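You operate a simulated robot arm through the tools that you are given. There is no shell and no other tool. Be economical: measure what you need, move in short steps, check, and stop when the job is done.

Carry out the task below with a simulated robot arm. There is one attempt and no reset: what you move stays moved.

## Task
Put things in order on the top of the work table. At the end: the yellow polishing pad from the top of the work table stands on top of the white paper pack (marked "PLAIN"); the orange sanding block (marked "FINE") from the top of the work table stands on top of the purple block; the teal wooden block from the top of the work table stands on top of the small grey case; the yellow clip from the top of the work table stands where the yellow polishing pad stood; whatever was shut is shut again. Leave all else as you found it, and nothing knocked over.

Only the result counts: the job must be done as asked and must still hold three seconds after the hand-in. Knocking over, shifting, dropping, spilling or breaking anything else fails it.

## Robot
A 6-joint arm with a two-finger parallel gripper, fixed in place. Base frame: the origin is at the foot of the arm, x ahead of it, y to its left, z up; the work surface is at about z = 0.76. Units: m, degrees, N and s.
With the tool pointing down near the work surface it reaches from about 0.24 to 0.64 m from the base axis. Its first joint turns from -66.0 to 66.0 degrees. Payload 2.7 kg.
Tool frame: the origin (TCP) lies between the finger pads and is the grasp point; the fingertips stand 0.023 m ahead of it; z points along the fingers, y is the line along which they close. The gripper opens to 0.094 m. The fingers are 0.038 m wide and 0.01 m thick; the gripper's body (0.054 by 0.096 m) begins 0.039 m behind the TCP.
Orientation is told as [roll, pitch, yaw] about the base's x, y, z axes, in that order, counted from this pose: with the fingers straight down and closing along the base's y, the tool's x points along the base's -x, its y along +y and its z along -z.

## Interface
- The arm moves only by the tool send_rows. Its argument "deltas" is a list of rows, each an object of numbers (a shift or turn left out is 0, a gripper value left out holds the last): "grip": the gripper command, from -1 (shut) to 1 (fully open), values between in proportion; "x", "y", "z": the shift along the tool's x, y, z in m; "ax", "ay", "az": the turn, a rotation vector about the tool's x, y, z in degrees. In form: [{"grip": .., "x": .., "y": .., "z": .., "ax": .., "ay": .., "az": ..}, ...]. A call has 1 to 20 rows; each row shifts and turns the commanded pose from where the row before left it, along the tool's axes as they then stand. Each row takes 0.2 s and may step no farther than 0.05 m and 8.6 degrees from the row before; otherwise, or with a gripper value out of range, the whole call is refused. Where a pose cannot be reached the arm comes as near as it can. A force on the tool above 40 N (or 10 N above the force at the start of the call, whichever is more), or a blocked arm, ends the call early, and 0.2 s more pass. Each finger travels about 0.045 m/s and halts on what it meets, pressing with about 37 N; the grip force reading is that of the motor and also rises with nothing between the fingers. The clock runs only during rows and for 0.2 s after the last one: add rows that do not move to give the fingers time. It gives the time, the measured TCP pose, the force on the tool (base axes), the opening and the grip force at its end, in the units of the frame above (readings bear some noise).
- Cameras (640 x 400 px; columns grow to the right, rows downward): "scene" is fixed at [0.0866, -0.4447, 1.3968]; the picture's right is [0.64, -0.77, 0.00], its down [-0.47, -0.40, -0.79] and it looks along [0.60, 0.50, -0.62] (base axes); focal length 302 px, centre (320, 200). "wrist" rides on the gripper at [-0.039, 0, -0.044] in the tool frame; the picture's right is [0.00, -1.00, 0.00], its down [0.97, 0.00, -0.24] and it looks along [0.24, 0.00, 0.97] (tool axes); focal length 218 px, centre (320, 200).
- capture(camera): a new picture of that camera. It takes no simulated time.
- probe_pixels(camera, pixels): for up to 12 pixels [column, row] of the newest picture of that camera ("zoom" is the newest enlarged one), the place [x, y, z] in the base frame of the surface seen there, good to about 0.003 m. It takes no simulated time.
- zoom(camera, box): a new picture of the part [left, top, right, bottom] of that camera's present view, enlarged. It takes no simulated time.
- close_job(): hands the job in; it is judged then, once.

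Go step by step. Measure first, check grasps and placings, and put right what went wrong. The budget is 80 turns and 34 pictures, counting those below and the enlarged ones. Unless the task says otherwise, let go and move clear before handing in, and close with one line.

The tools are called after ">>>" as a command line: name --argument value ..., lists and objects as JSON in quotes. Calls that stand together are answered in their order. send_rows: Moves the arm, as the interface text tells. Its arguments: {"type":"object","properties":{"deltas":{"type":"array","items":{"type":"object","properties":{"grip":{"type":"number"},"x":{"type":"number"},"y":{"type":"number"},"z":{"type":"number"},"ax":{"type":"number"},"ay":{"type":"number"},"az":{"type":"number"}}}}},"required":["deltas"]} The other tools are called the same way: capture (camera) takes a picture; probe_pixels (camera, pixels) gives the place of the surface under pixels of a picture; zoom (camera, box) takes an enlarged picture of a part of a camera's view; close_job () hands the job in.

At the start:

```text
t: 0.0
tcp_pos: [0.4683, 0.0501, 1.0759]
tool_rot: [0.0, -0.1, -0.1]
force: [0.1, -0.1, -0.5]
grip_width: 0.0941
grasp_force: 0.1
```

scene: 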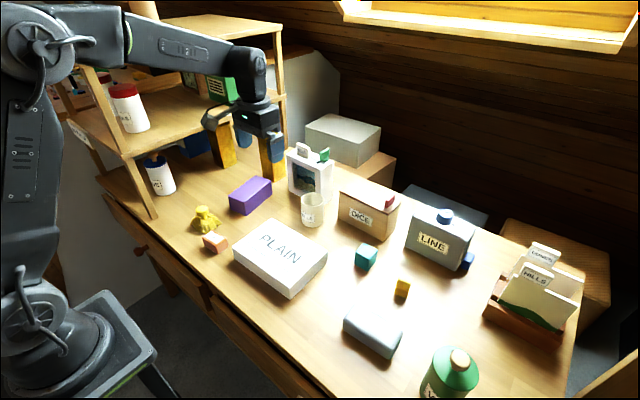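
wrist: 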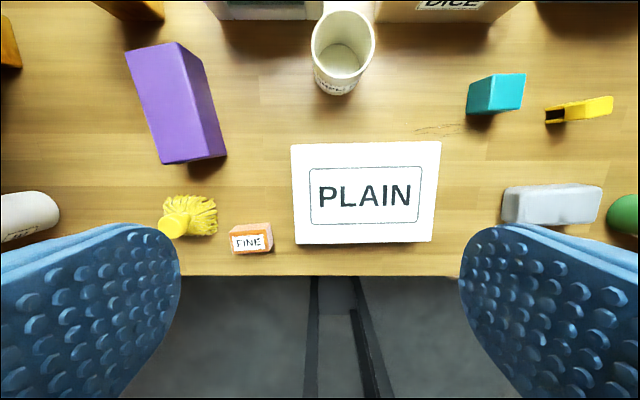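

The scene shows a yellow frilled object at (206,219), an orange block at (215,242), a teal block at (366,257), a yellow clip at (402,288) and a grey case at (373,332). I'll zoom in on these areas first.

>>> zoom --camera "scene" --box '[180, 160, 340, 260]'

>>> zoom --camera "scene" --box '[330, 230, 490, 370]'

>>> probe_pixels --camera "wrist" --pixels '[[174, 223], [188, 216], [205, 214], [252, 230], [250, 245], [365, 193], [160, 75], [190, 135], [495, 95], [580, 107], [550, 194], [340, 60]]'

>>> probe_pixels --camera "scene" --pixels '[[206, 211], [206, 222], [215, 240], [280, 255], [250, 190], [366, 252], [403, 284], [375, 325], [353, 318], [396, 336], [345, 328], [310, 205]]'

```text
4.00 times, centred on (260, 210) of scene
```

zoom: 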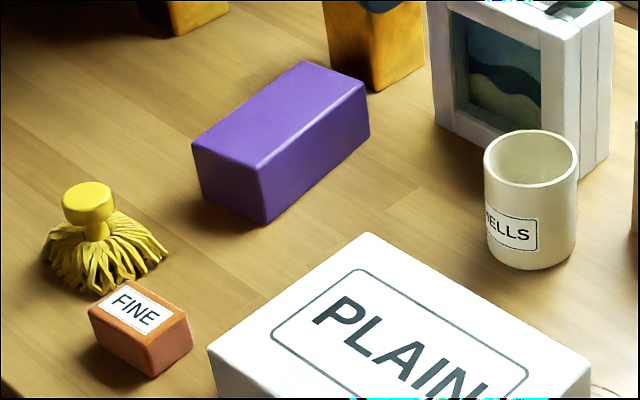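

```text
2.86 times, centred on (410, 300) of scene
```

zoom: 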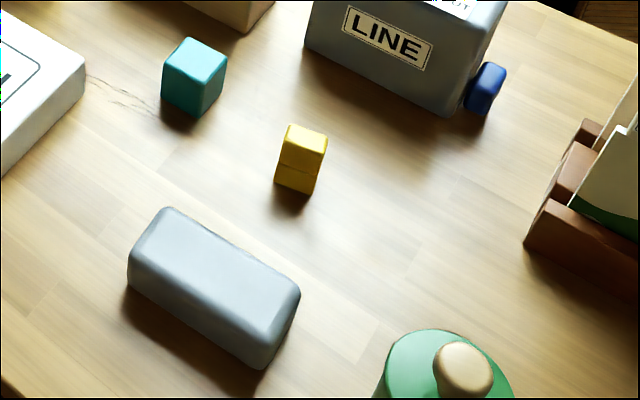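

```text
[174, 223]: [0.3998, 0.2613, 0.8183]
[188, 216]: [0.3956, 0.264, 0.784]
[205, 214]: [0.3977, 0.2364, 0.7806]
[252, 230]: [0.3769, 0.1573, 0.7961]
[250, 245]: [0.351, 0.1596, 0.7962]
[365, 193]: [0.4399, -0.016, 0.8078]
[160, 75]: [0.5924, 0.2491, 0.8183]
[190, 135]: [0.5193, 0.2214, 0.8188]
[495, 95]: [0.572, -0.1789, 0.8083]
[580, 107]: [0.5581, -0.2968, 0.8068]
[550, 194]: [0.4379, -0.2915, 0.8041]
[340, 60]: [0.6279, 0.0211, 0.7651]
```

```text
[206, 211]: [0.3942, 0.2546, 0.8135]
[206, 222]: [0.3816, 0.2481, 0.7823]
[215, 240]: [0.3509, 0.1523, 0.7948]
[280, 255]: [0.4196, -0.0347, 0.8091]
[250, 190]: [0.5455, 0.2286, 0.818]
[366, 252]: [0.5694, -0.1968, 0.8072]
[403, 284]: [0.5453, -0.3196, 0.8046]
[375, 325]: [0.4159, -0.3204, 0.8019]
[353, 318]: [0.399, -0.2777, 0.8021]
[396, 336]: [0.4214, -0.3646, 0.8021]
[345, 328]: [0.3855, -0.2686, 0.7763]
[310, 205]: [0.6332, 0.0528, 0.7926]
```

The frilled yellow thing with a knob is the pad (knob top around z 0.818). I'll measure the shelf edge, purple block, clip and case outlines next, before any move.

>>> probe_pixels --camera "scene" --pixels '[[150, 212], [132, 155], [195, 128], [280, 60], [162, 190], [222, 160], [270, 165], [206, 108], [286, 95], [140, 250]]'

>>> probe_pixels --camera "wrist" --pixels '[[130, 54], [176, 44], [164, 160], [218, 150], [186, 158], [472, 80], [523, 76], [548, 112], [610, 98], [575, 103], [508, 188], [596, 190]]'

>>> send_rows --deltas '[{"grip": 1, "y": 0.045}, {"y": 0.045, "x": 0.01}, {"y": 0.045, "x": 0.02}, {"y": 0.045, "x": 0.015}, {"y": 0.02, "x": 0.0, "z": 0.03}, {"z": 0.045}, {"z": 0.03}, {}]'

>>> capture --camera "wrist"

```text
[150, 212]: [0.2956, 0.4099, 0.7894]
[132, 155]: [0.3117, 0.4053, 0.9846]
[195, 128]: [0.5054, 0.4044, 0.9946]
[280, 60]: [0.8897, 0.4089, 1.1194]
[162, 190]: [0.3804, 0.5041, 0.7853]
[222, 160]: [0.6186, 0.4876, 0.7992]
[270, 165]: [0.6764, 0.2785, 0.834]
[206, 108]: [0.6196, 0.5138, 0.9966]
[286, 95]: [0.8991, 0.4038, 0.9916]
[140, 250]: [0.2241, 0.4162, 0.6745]
```

```text
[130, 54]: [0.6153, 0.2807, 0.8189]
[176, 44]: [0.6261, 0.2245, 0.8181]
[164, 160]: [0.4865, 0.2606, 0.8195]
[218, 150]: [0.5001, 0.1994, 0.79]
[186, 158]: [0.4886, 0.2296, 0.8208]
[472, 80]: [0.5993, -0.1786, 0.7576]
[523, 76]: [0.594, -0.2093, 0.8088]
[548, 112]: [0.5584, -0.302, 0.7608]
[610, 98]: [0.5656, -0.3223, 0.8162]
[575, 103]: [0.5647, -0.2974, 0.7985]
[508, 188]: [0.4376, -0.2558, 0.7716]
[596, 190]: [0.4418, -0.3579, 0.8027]
```

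```text
t: 1.8
tcp_pos: [0.4227, 0.2497, 0.9725]
tool_rot: [0.1, 0.1, -0.1]
force: [0.1, 0.3, -0.3]
grip_width: 0.094
grasp_force: 0.0
```

```text
29 pictures are left
```

wrist: 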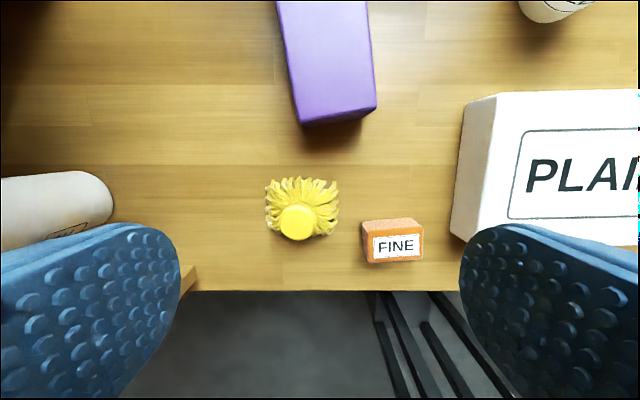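

The pad is clearly visible, with its knob at (298,221). I'll measure the pad, its fringe and the orange block precisely.

>>> probe_pixels --camera "wrist" --pixels '[[298, 221], [283, 221], [313, 221], [298, 207], [298, 235], [270, 210], [336, 210], [303, 182], [366, 233], [420, 228], [369, 260], [422, 256]]'

>>> zoom --camera "wrist" --box '[250, 160, 450, 285]'

```text
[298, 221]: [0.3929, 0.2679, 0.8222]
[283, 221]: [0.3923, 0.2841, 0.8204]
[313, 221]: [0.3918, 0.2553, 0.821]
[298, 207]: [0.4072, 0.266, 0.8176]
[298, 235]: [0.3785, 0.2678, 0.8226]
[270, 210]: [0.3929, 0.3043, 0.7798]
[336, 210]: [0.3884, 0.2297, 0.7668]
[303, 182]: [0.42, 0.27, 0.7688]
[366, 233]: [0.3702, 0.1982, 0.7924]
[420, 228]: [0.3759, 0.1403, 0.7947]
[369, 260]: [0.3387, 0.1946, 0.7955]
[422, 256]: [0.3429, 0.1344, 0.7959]
```

```text
3.20 times, centred on (350, 222) of wrist
```

zoom: 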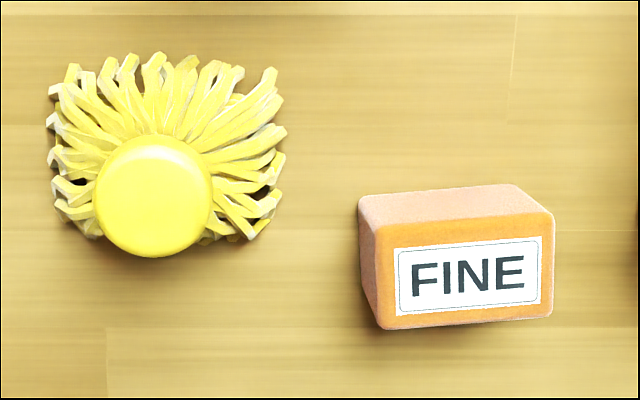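

The knob centre is at about (0.393, 0.268), 0.033 wide, with its top at 0.820. I'll narrow the gripper and descend to TCP z 0.83, then read the pose.

>>> send_rows --deltas '[{"grip": 0.3, "x": 0.03, "y": 0.018}, {"z": 0.045}, {"z": 0.045}, {"z": 0.045}, {"z": 0.01}, {}, {}]'

>>> capture --camera "wrist"

```text
t: 3.4
tcp_pos: [0.3939, 0.2664, 0.8286]
tool_rot: [0.0, 0.0, -0.1]
force: [-0.5, -0.3, 1.3]
grip_width: 0.0611
grasp_force: 0.0
```

```text
27 pictures are left
```

wrist: 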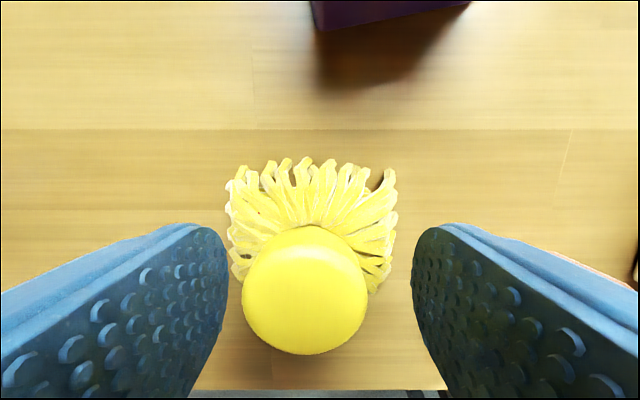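

The knob is centred at (305,290), so it sits about 3 mm toward +y of the TCP. I'll shift, drop 15 mm and close.

>>> send_rows --deltas '[{"y": 0.003, "z": 0.008}, {"z": 0.007}, {}, {"grip": -1}, {}, {}, {}, {}]'

```text
t: 5.2
tcp_pos: [0.395, 0.27, 0.8138]
tool_rot: [0.0, 0.0, 0.0]
force: [0.4, -0.3, 1.8]
grip_width: 0.035
grasp_force: 36.7
```

The grip holds at 0.035 wide. I'll lift and probe the pack's top corners.

>>> send_rows --deltas '[{"z": -0.02}, {"z": -0.04}, {"z": -0.04}, {}]'

>>> capture --camera "scene"

>>> probe_pixels --camera "scene" --pixels '[[271, 221], [323, 252], [291, 283], [238, 249], [228, 195], [264, 181], [247, 203], [272, 188]]'

```text
t: 6.2
tcp_pos: [0.3904, 0.2691, 0.9146]
tool_rot: [-0.1, 0.0, 0.0]
force: [-0.1, -0.1, -0.6]
grip_width: 0.0349
grasp_force: 36.9
```

```text
26 pictures are left
```

scene: 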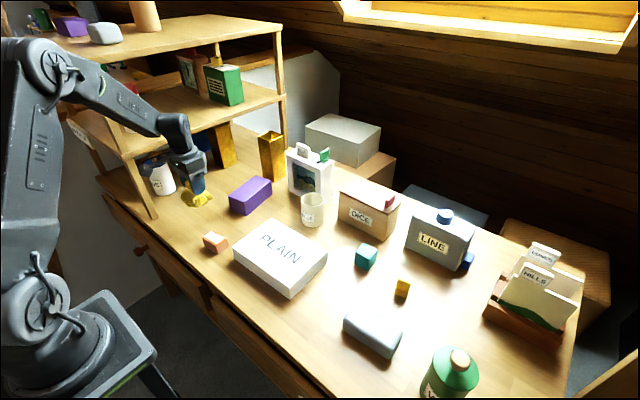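

```text
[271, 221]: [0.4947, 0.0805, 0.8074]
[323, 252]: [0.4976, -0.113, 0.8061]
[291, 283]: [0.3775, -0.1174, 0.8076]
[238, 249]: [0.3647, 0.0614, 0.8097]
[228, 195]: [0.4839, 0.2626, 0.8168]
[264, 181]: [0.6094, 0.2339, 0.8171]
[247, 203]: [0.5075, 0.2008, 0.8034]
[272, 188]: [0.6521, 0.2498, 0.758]
```

The pack centre is at about (0.434, -0.022), top at 0.808. I'll carry the pad there and descend to 2 cm above the set-down height.

>>> send_rows --deltas '[{"y": -0.04, "x": -0.006}, {"y": -0.042, "x": -0.006}, {"y": -0.042, "x": -0.006}, {"y": -0.042, "x": -0.006}, {"y": -0.042, "x": -0.006}, {"y": -0.042, "x": -0.006}, {"y": -0.041, "x": -0.007}, {}, {"z": 0.03}, {}]'

>>> zoom --camera "scene" --box '[200, 160, 360, 300]'

```text
t: 8.4
tcp_pos: [0.4343, -0.0231, 0.8815]
tool_rot: [0.1, 0.0, -0.1]
force: [0.0, 0.0, -0.1]
grip_width: 0.035
grasp_force: 36.8
```

```text
2.86 times, centred on (280, 230) of scene
```

zoom: 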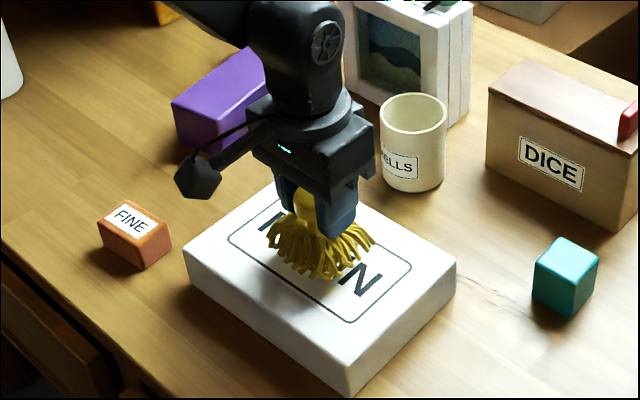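

The pad hangs level over the middle of the pack. I'll lower it to z ≈ 0.862, let go and rise.

>>> send_rows --deltas '[{"z": 0.01}, {"z": 0.005}, {"z": 0.004}, {}]'

```text
t: 9.4
tcp_pos: [0.4352, -0.0208, 0.8624]
tool_rot: [-0.1, -0.1, 0.0]
force: [-4.7, -1.3, 18.5]
grip_width: 0.0351
grasp_force: 37.0
```

A force of 18.5 N shows contact with the pack. I'll ease up 1 mm, release, and rise.

>>> send_rows --deltas '[{"z": -0.001}, {"grip": 0.3}, {}, {}, {}, {"z": -0.03}, {"z": -0.045}, {"z": -0.045}, {}]'

>>> capture --camera "wrist"

```text
t: 11.4
tcp_pos: [0.4372, -0.0191, 0.9826]
tool_rot: [0.1, 0.0, 0.0]
force: [0.1, -0.1, 0.3]
grip_width: 0.0613
grasp_force: 0.1
```

```text
24 pictures are left
```

wrist: 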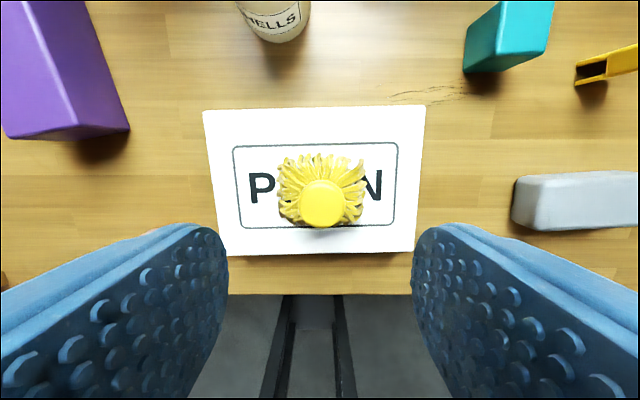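

The pad stands on the pack, centred at (321,200). Next I'll move over the orange block at about (0.357, 0.166), fully open, and take a look.

>>> send_rows --deltas '[{"grip": 1, "y": 0.045, "x": 0.015}, {"y": 0.045, "x": 0.02}, {"y": 0.045, "x": 0.02}, {"y": 0.045, "x": 0.02}, {"y": 0.005, "x": 0.005, "z": 0.03}, {"z": 0.04}, {"z": 0.03, "az": -4.5}, {}]'

>>> capture --camera "wrist"

```text
t: 13.2
tcp_pos: [0.3542, 0.1685, 0.8832]
tool_rot: [0.0, 0.0, 4.7]
force: [1.0, -0.4, -0.6]
grip_width: 0.0943
grasp_force: 0.1
```

```text
23 pictures are left
```

wrist: 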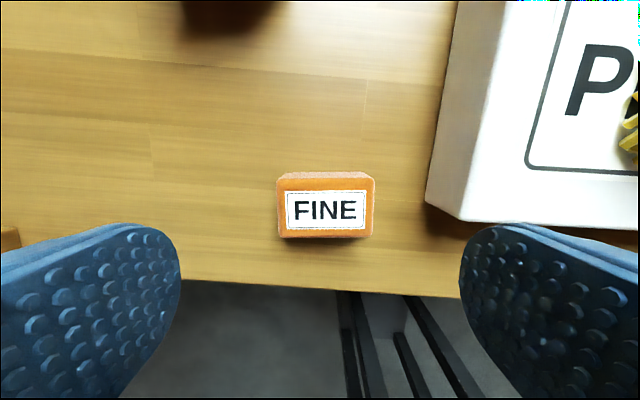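

The block is aligned, with its centre at (326,208), about 3.5 mm toward −y. I'll descend to TCP z 0.792 and close.

>>> send_rows --deltas '[{"y": -0.0035, "z": 0.04}, {"z": 0.035}, {"z": 0.016}, {}, {"grip": -1}, {}, {}, {}, {}, {}]'

```text
t: 15.4
tcp_pos: [0.3551, 0.1619, 0.7898]
tool_rot: [0.0, 0.0, 4.5]
force: [0.3, -0.2, 0.4]
grip_width: 0.0611
grasp_force: 37.0
```

Grip holds at 0.061. I'll lift straight up and probe the purple block's top corners in the earlier scene picture, around (228,196), (256,176), (271,181) and (246,201).

>>> send_rows --deltas '[{"z": -0.02}, {"z": -0.045}, {"z": -0.045}, {"z": -0.02}, {}]'

>>> probe_pixels --camera "scene" --pixels '[[230, 195], [256, 178], [269, 182], [246, 199], [237, 198], [262, 180], [242, 187], [257, 191], [249, 188]]'

```text
t: 16.6
tcp_pos: [0.3535, 0.1598, 0.9204]
tool_rot: [0.0, 0.0, 4.5]
force: [-0.4, 0.1, 0.2]
grip_width: 0.0611
grasp_force: 37.0
```

```text
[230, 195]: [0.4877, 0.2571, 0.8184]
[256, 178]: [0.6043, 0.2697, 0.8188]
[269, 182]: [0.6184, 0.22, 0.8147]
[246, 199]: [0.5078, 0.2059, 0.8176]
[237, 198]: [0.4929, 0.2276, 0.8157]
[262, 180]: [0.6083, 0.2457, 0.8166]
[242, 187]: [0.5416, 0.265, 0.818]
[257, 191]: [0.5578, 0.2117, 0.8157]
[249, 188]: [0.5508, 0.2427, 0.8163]
```

The purple top is centred at about (0.553, 0.239), yawed about 8°, at height 0.8175. I'll carry the block over it.

>>> send_rows --deltas '[{"x": -0.0407, "y": 0.0123}, {"x": -0.0407, "y": 0.0123}, {"x": -0.0407, "y": 0.0123}, {"x": -0.0407, "y": 0.0123}, {"x": -0.0407, "y": 0.0123}, {"az": -3.5}, {"z": 0.03}, {"z": 0.02}, {}]'

>>> capture --camera "wrist"

>>> zoom --camera "scene" --box '[180, 130, 340, 230]'

```text
t: 18.6
tcp_pos: [0.5533, 0.2386, 0.8717]
tool_rot: [0.0, 0.0, 8.0]
force: [0.2, -0.4, -0.7]
grip_width: 0.0612
grasp_force: 36.8
```

```text
22 pictures are left
```

wrist: 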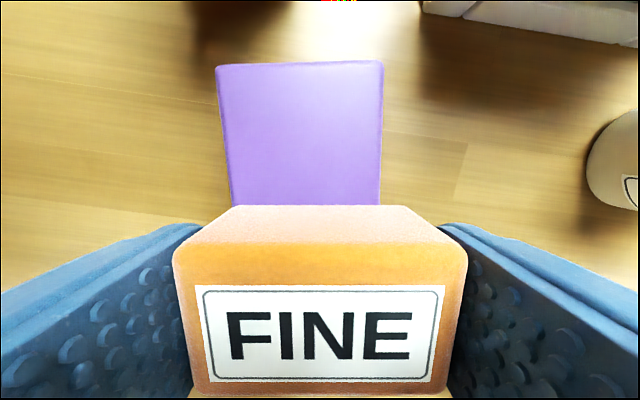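

```text
4.00 times, centred on (260, 180) of scene
```

zoom: 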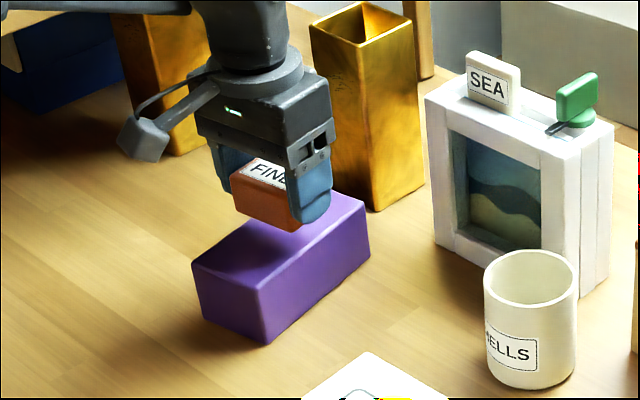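

The purple block reads about 6 mm to tool +y (its centre column is about 305). I'll shift, then lower until contact near z 0.847.

>>> send_rows --deltas '[{"x": -0.003, "y": 0.006}, {"z": 0.012}, {"z": 0.006}, {"z": 0.003}, {}]'

```text
t: 19.8
tcp_pos: [0.5564, 0.2456, 0.8509]
tool_rot: [0.0, 0.0, 7.9]
force: [0.6, 0.2, -0.9]
grip_width: 0.061
grasp_force: 36.7
```

>>> send_rows --deltas '[{"z": 0.002}, {"z": 0.0015}, {}]'

```text
t: 20.6
tcp_pos: [0.5562, 0.2457, 0.8504]
tool_rot: [0.1, -0.1, 8.0]
force: [-7.6, -1.5, 20.0]
grip_width: 0.0612
grasp_force: 36.9
```

20 N shows contact. I'll ease up 2 mm, release and rise.

>>> send_rows --deltas '[{"z": -0.002}, {"grip": 0.9}, {}, {}, {}, {"z": -0.03}, {"z": -0.045}, {"z": -0.045}, {}]'

>>> capture --camera "wrist"

```text
t: 22.6
tcp_pos: [0.556, 0.2454, 0.9707]
tool_rot: [0.0, 0.0, 8.0]
force: [-0.2, -0.4, 0.3]
grip_width: 0.0891
grasp_force: 0.0
```

```text
20 pictures are left
```

wrist: 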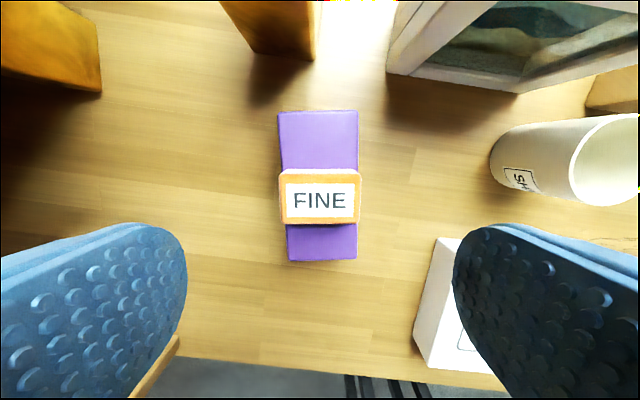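

The orange block sits on the purple block. Now I'll travel toward the clip and teal block and look there.

>>> send_rows --deltas '[{"az": 8, "x": 0.01}, {"y": -0.045, "x": 0.026}, {"y": -0.045}, {"y": -0.045}, {"y": -0.045}, {"y": -0.045}, {"y": -0.045}, {"y": -0.045}, {"y": -0.045}, {"y": -0.045}, {"y": -0.045}, {"y": -0.045}, {}, {}]'

>>> capture --camera "wrist"

```text
refused: row 2 steps farther than a row can; nothing moved
```

```text
19 pictures are left
```

wrist: 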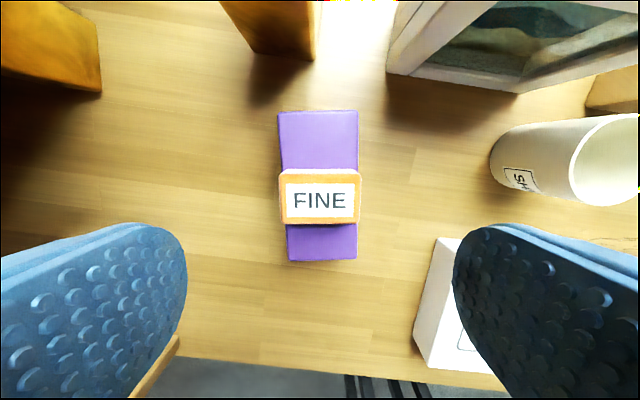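

The call was refused because row 2 was 0.052 m, over the 0.05 m limit. I'll split that row and resend.

>>> send_rows --deltas '[{"az": 8, "x": 0.036}, {"y": -0.045}, {"y": -0.045}, {"y": -0.045}, {"y": -0.045}, {"y": -0.045}, {"y": -0.045}, {"y": -0.045}, {"y": -0.045}, {"y": -0.045}, {"y": -0.045}, {"y": -0.045}, {}, {}]'

>>> capture --camera "wrist"

```text
t: 25.6
tcp_pos: [0.5198, -0.2554, 0.9711]
tool_rot: [0.0, 0.0, 0.0]
force: [0.2, 0.4, -0.9]
grip_width: 0.0893
grasp_force: 0.1
```

```text
18 pictures are left
```

wrist: 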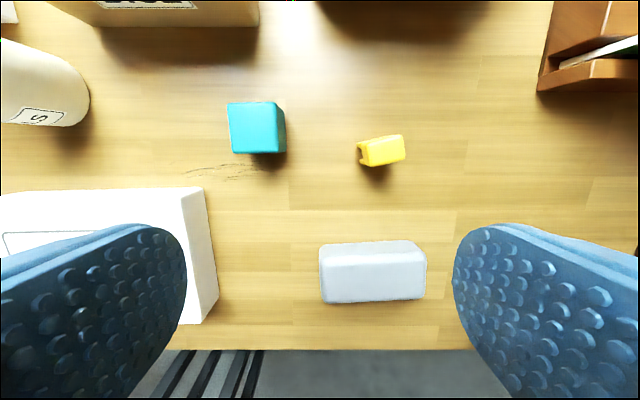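

>>> zoom --camera "wrist" --box '[340, 115, 420, 195]'

>>> probe_pixels --camera "wrist" --pixels '[[364, 146], [402, 138], [367, 163], [402, 157], [358, 150], [383, 149], [232, 106], [276, 104], [235, 149], [277, 150], [284, 130], [254, 127]]'

>>> probe_pixels --camera "wrist" --pixels '[[326, 260], [420, 256], [328, 298], [420, 294], [372, 275], [372, 245], [330, 248], [412, 243]]'

```text
5.00 times, centred on (380, 155) of wrist
```

zoom: 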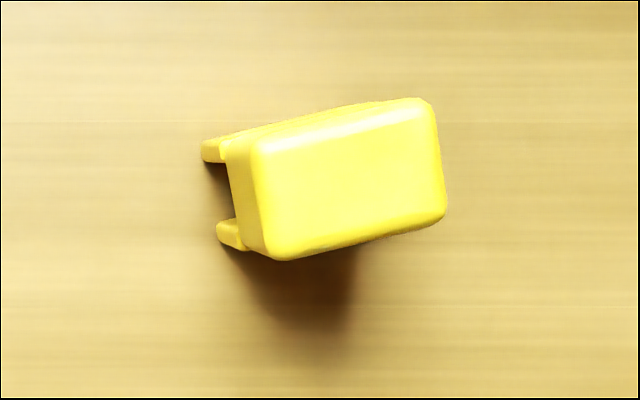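

```text
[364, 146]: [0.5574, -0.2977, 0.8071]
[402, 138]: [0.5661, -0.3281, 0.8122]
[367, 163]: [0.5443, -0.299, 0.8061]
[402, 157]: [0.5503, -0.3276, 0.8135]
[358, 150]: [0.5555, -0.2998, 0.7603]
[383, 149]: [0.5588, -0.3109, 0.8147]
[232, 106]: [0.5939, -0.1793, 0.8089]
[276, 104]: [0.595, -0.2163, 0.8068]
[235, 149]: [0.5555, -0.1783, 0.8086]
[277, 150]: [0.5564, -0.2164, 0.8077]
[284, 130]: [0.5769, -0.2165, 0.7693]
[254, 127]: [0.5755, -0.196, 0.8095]
```

```text
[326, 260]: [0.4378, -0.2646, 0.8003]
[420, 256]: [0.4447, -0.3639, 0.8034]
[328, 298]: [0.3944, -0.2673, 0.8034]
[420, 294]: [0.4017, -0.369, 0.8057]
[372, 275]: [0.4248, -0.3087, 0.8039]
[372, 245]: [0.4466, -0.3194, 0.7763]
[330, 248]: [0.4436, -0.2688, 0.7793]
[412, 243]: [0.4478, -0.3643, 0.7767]
```

The clip top centre is at about (0.5555, -0.3135, 0.815), with its long axis yawed about +15°. I'll hover above it, turned to match, with a narrower opening.

>>> send_rows --deltas '[{"grip": 0.3, "x": -0.018, "y": -0.029}, {"x": -0.018, "y": -0.029}, {"az": -7.5, "z": 0.035}, {"az": -7.5, "z": 0.035}, {"z": 0.03}, {}, {}]'

>>> capture --camera "wrist"

```text
t: 27.2
tcp_pos: [0.558, -0.3117, 0.8702]
tool_rot: [0.1, 0.1, 15.0]
force: [-0.2, -0.5, 0.2]
grip_width: 0.0612
grasp_force: 0.0
```

```text
16 pictures are left
```

wrist: 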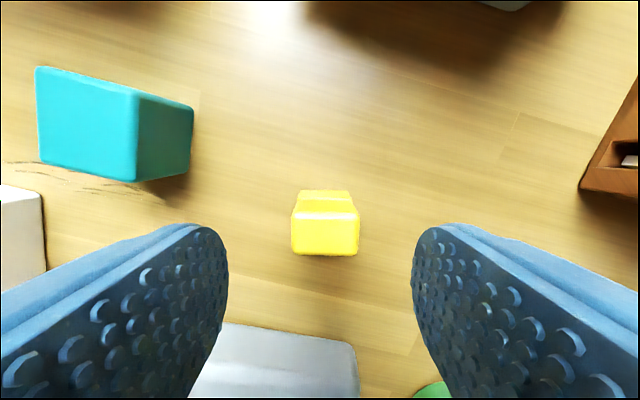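

The clip top is centred at (325,234), well aligned. I'll make a small correction, descend to z ≈ 0.798 and close.

>>> send_rows --deltas '[{"x": 0.002, "y": -0.0025, "z": 0.03}, {"z": 0.03}, {"z": 0.012}, {}, {"grip": -1}, {}, {}, {}, {}]'

```text
t: 29.2
tcp_pos: [0.5557, -0.3152, 0.8004]
tool_rot: [0.1, 0.1, 15.1]
force: [0.1, 0.2, 0.2]
grip_width: 0.0332
grasp_force: 37.1
```

Grip holds at 0.033. I'll lift, square the yaw and carry the clip to above the pad's former place (0.394, 0.2695).

>>> send_rows --deltas '[{"z": -0.02}, {"z": -0.045}, {"z": -0.045}, {"z": -0.045, "az": 7.5}, {"az": 7.5}, {"y": 0.045, "x": 0.0125}, {"y": 0.045, "x": 0.0125}, {"y": 0.045, "x": 0.0125}, {"y": 0.045, "x": 0.0125}, {"y": 0.045, "x": 0.0125}, {"y": 0.045, "x": 0.0125}, {"y": 0.045, "x": 0.0125}, {"y": 0.045, "x": 0.0125}, {"y": 0.045, "x": 0.0125}, {"y": 0.045, "x": 0.0125}, {"y": 0.045, "x": 0.0125}, {"y": 0.045, "x": 0.0125}, {"y": 0.045, "x": 0.012}, {}]'

```text
t: 33.2
tcp_pos: [0.3955, 0.2693, 0.9544]
tool_rot: [-0.1, 0.0, 0.0]
force: [-0.2, 0.3, 0.2]
grip_width: 0.0335
grasp_force: 37.3
```

Above the target now. I'll descend to about 1.5 cm short of contact and check.

>>> send_rows --deltas '[{"z": 0.045}, {"z": 0.045}, {"z": 0.045}, {}]'

>>> zoom --camera "scene" --box '[150, 150, 310, 270]'

```text
t: 34.2
tcp_pos: [0.3925, 0.2705, 0.819]
tool_rot: [0.0, 0.1, -0.1]
force: [-0.6, 0.0, -0.6]
grip_width: 0.0334
grasp_force: 36.4
```

```text
3.33 times, centred on (230, 210) of scene
```

zoom: 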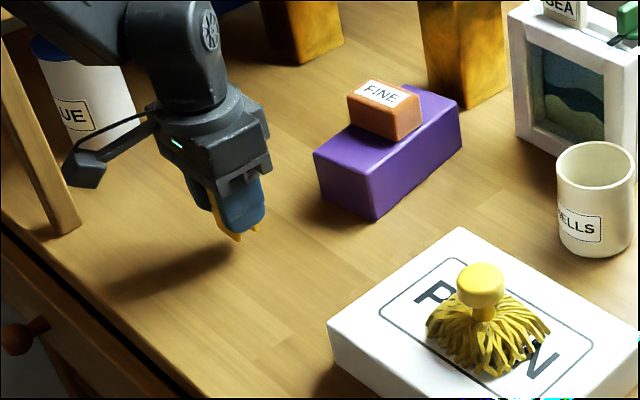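

The clip hangs upright. I'll lower it gently to contact.

>>> send_rows --deltas '[{"z": 0.01}, {"z": 0.004}, {"z": 0.002}, {"z": 0.001}, {}]'

```text
t: 35.4
tcp_pos: [0.3928, 0.2688, 0.8008]
tool_rot: [0.0, 0.0, 0.0]
force: [-0.3, 0.4, -0.8]
grip_width: 0.0332
grasp_force: 36.7
```

>>> send_rows --deltas '[{"z": 0.001}, {"z": 0.001}, {}]'

```text
t: 36.2
tcp_pos: [0.3926, 0.269, 0.7998]
tool_rot: [0.1, -0.1, 0.0]
force: [-2.0, -2.2, 14.7]
grip_width: 0.0335
grasp_force: 37.0
```

14.7 N shows contact with the table. I'll ease up, release and rise.

>>> send_rows --deltas '[{"z": -0.001}, {"grip": 0.3}, {}, {}, {}, {"z": -0.03}, {"z": -0.045}, {"z": -0.045}, {"z": -0.04}, {}]'

>>> capture --camera "wrist"

```text
t: 38.4
tcp_pos: [0.3922, 0.2694, 0.9595]
tool_rot: [0.0, -0.1, 0.1]
force: [-0.1, 0.1, 0.1]
grip_width: 0.061
grasp_force: 0.1
```

```text
14 pictures are left
```

wrist: 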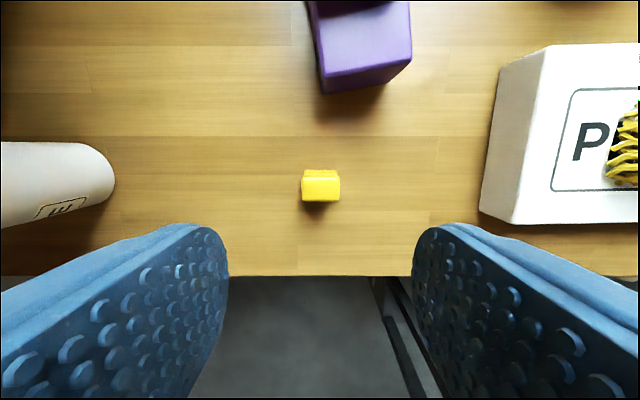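

The clip stands at the pad's old place. Next is the teal block at about (0.576, -0.197).

>>> send_rows --deltas '[{"y": -0.0424, "x": -0.0167}, {"y": -0.0424, "x": -0.0167}, {"y": -0.0424, "x": -0.0167}, {"y": -0.0424, "x": -0.0167}, {"y": -0.0424, "x": -0.0167}, {"y": -0.0424, "x": -0.0167}, {"y": -0.0424, "x": -0.0167}, {"y": -0.0424, "x": -0.0167}, {"y": -0.0424, "x": -0.0167}, {"y": -0.0424, "x": -0.0167}, {"y": -0.0424, "x": -0.0167, "grip": 0.6}, {"z": 0.04}, {"z": 0.04}, {}, {}]'

>>> capture --camera "wrist"

```text
t: 41.6
tcp_pos: [0.577, -0.1964, 0.8814]
tool_rot: [0.0, -0.1, 0.0]
force: [0.9, -0.1, 0.3]
grip_width: 0.0753
grasp_force: 0.1
```

```text
13 pictures are left
```

wrist: 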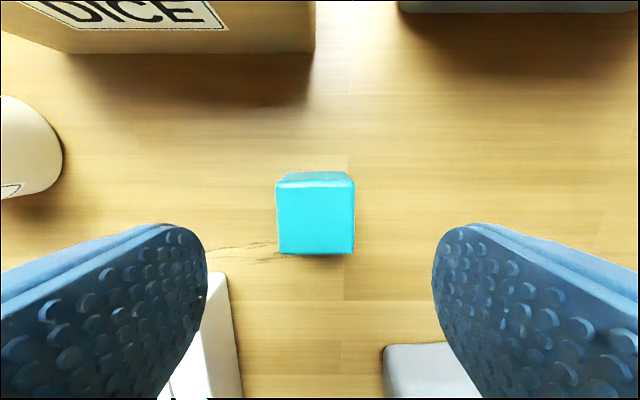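

The teal block is centred at (316,218). I'll descend to z ≈ 0.793 and close.

>>> send_rows --deltas '[{"y": 0.002, "z": 0.04}, {"z": 0.035}, {"z": 0.013}, {}, {"grip": -1}, {}, {}, {}, {}, {}]'

```text
t: 43.8
tcp_pos: [0.5795, -0.1951, 0.7928]
tool_rot: [0.0, 0.0, 0.0]
force: [-0.5, -0.1, -1.2]
grip_width: 0.0445
grasp_force: 37.2
```

Grip holds at 0.0445. I'll lift and carry to above the grey case (0.419, -0.317), yawed about 4°.

>>> send_rows --deltas '[{"z": -0.02}, {"z": -0.045}, {"z": -0.045}, {"x": 0.04, "y": -0.0245}, {"x": 0.04, "y": -0.0245}, {"x": 0.04, "y": -0.0245}, {"x": 0.04, "y": -0.0245}, {"y": -0.0245, "az": -4}, {"z": 0.035}, {}, {}]'

>>> capture --camera "wrist"

>>> zoom --camera "scene" --box '[300, 240, 460, 380]'

```text
t: 46.2
tcp_pos: [0.4187, -0.3136, 0.8684]
tool_rot: [-0.1, 0.0, 3.9]
force: [-0.1, -1.2, -0.8]
grip_width: 0.0444
grasp_force: 37.0
```

```text
12 pictures are left
```

wrist: 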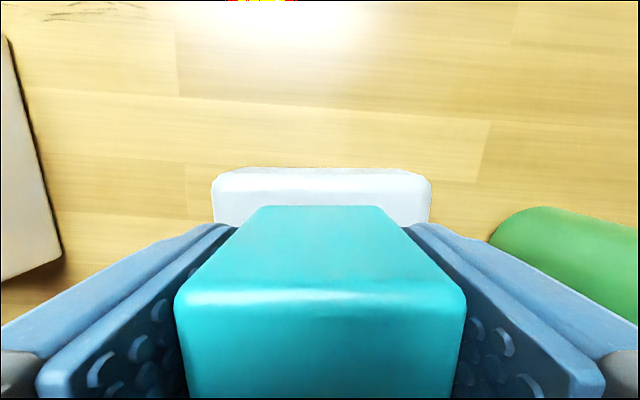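

```text
2.86 times, centred on (380, 310) of scene
```

zoom: 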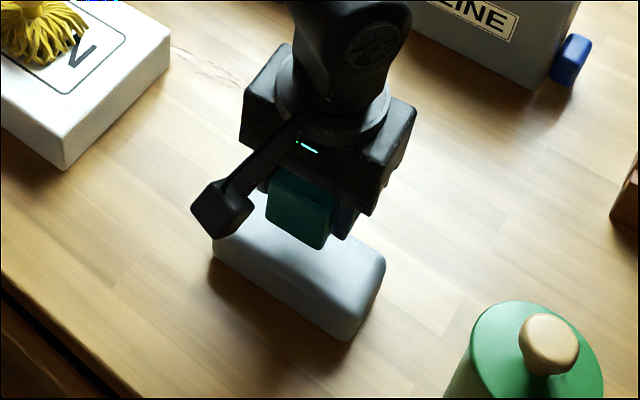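

The case is centred under the teal block (its columns 211–431 have a midpoint of 321), and the depth agrees too. I'll lower to z ≈ 0.837.

>>> send_rows --deltas '[{"z": 0.02, "x": 0.001}, {"z": 0.008}, {"z": 0.002}, {"z": 0.001}, {}]'

```text
t: 47.4
tcp_pos: [0.4184, -0.3168, 0.8384]
tool_rot: [0.0, 0.0, 4.0]
force: [0.4, 0.4, 0.2]
grip_width: 0.0446
grasp_force: 36.5
```

>>> send_rows --deltas '[{"z": 0.001}, {"z": 0.001}, {"z": 0.001}, {}]'

```text
t: 48.4
tcp_pos: [0.417, -0.3171, 0.8361]
tool_rot: [-0.2, -0.3, 4.2]
force: [4.2, 6.2, 27.9]
grip_width: 0.0447
grasp_force: 37.2
```

28 N shows contact. I'll ease up 1.5 mm, release and rise clear.

>>> send_rows --deltas '[{"z": -0.0015}, {"grip": 0.5}, {}, {}, {}, {"z": -0.03}, {"z": -0.045}, {"z": -0.045}, {"z": -0.04}, {"z": -0.04}, {}]'

>>> capture --camera "wrist"

>>> capture --camera "scene"

```text
t: 50.8
tcp_pos: [0.4128, -0.3179, 1.0339]
tool_rot: [0.1, -0.1, 4.0]
force: [0.7, -0.4, -0.2]
grip_width: 0.0706
grasp_force: 0.1
```

```text
10 pictures are left
```

wrist: 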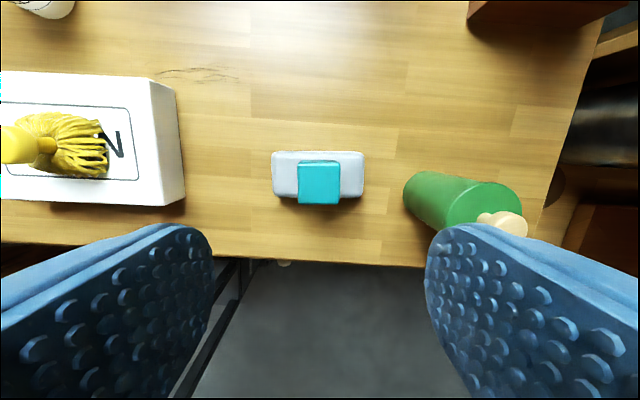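

```text
9 pictures are left
```

scene: 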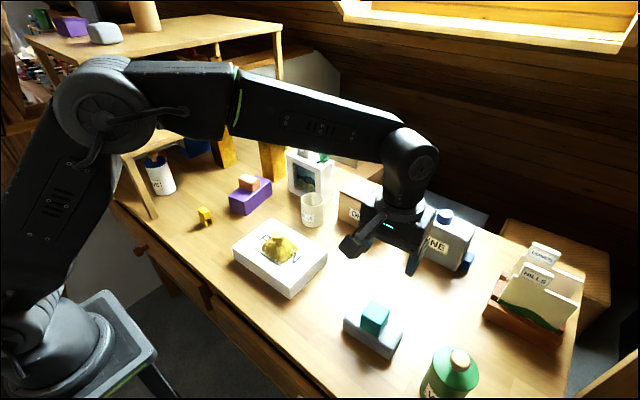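

All four look placed, but I want a closer look at the pad at (280,247), the clip at (205,216) and the teal block at (374,318).

>>> zoom --camera "scene" --box '[180, 160, 340, 300]'

>>> zoom --camera "scene" --box '[320, 280, 440, 370]'

```text
2.86 times, centred on (260, 230) of scene
```

zoom: 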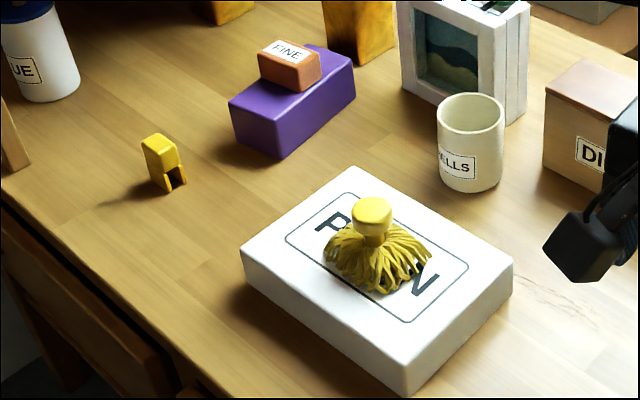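

```text
4.44 times, centred on (380, 325) of scene
```

zoom: 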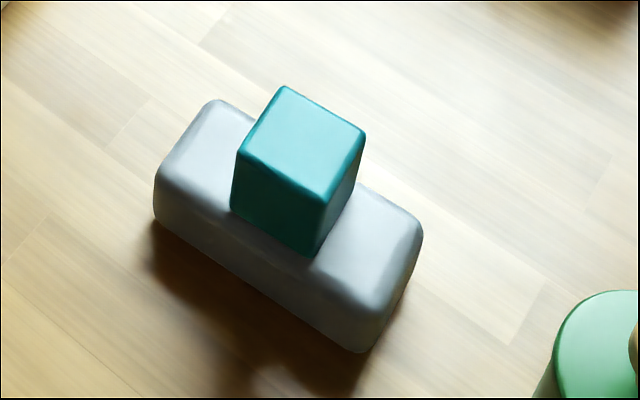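

The job is handed in: the pad is on the "PLAIN" pack, the "FINE" block on the purple block, the teal block on the grey case and the clip upright where the pad stood, with nothing else seen to have moved and nothing opened.

>>> close_job

```text
The job is handed in.
```

The pad is on the "PLAIN" pack, the "FINE" block on the purple block, the teal block on the grey case and the clip where the pad stood; I opened nothing, and the last pictures show nothing knocked over.
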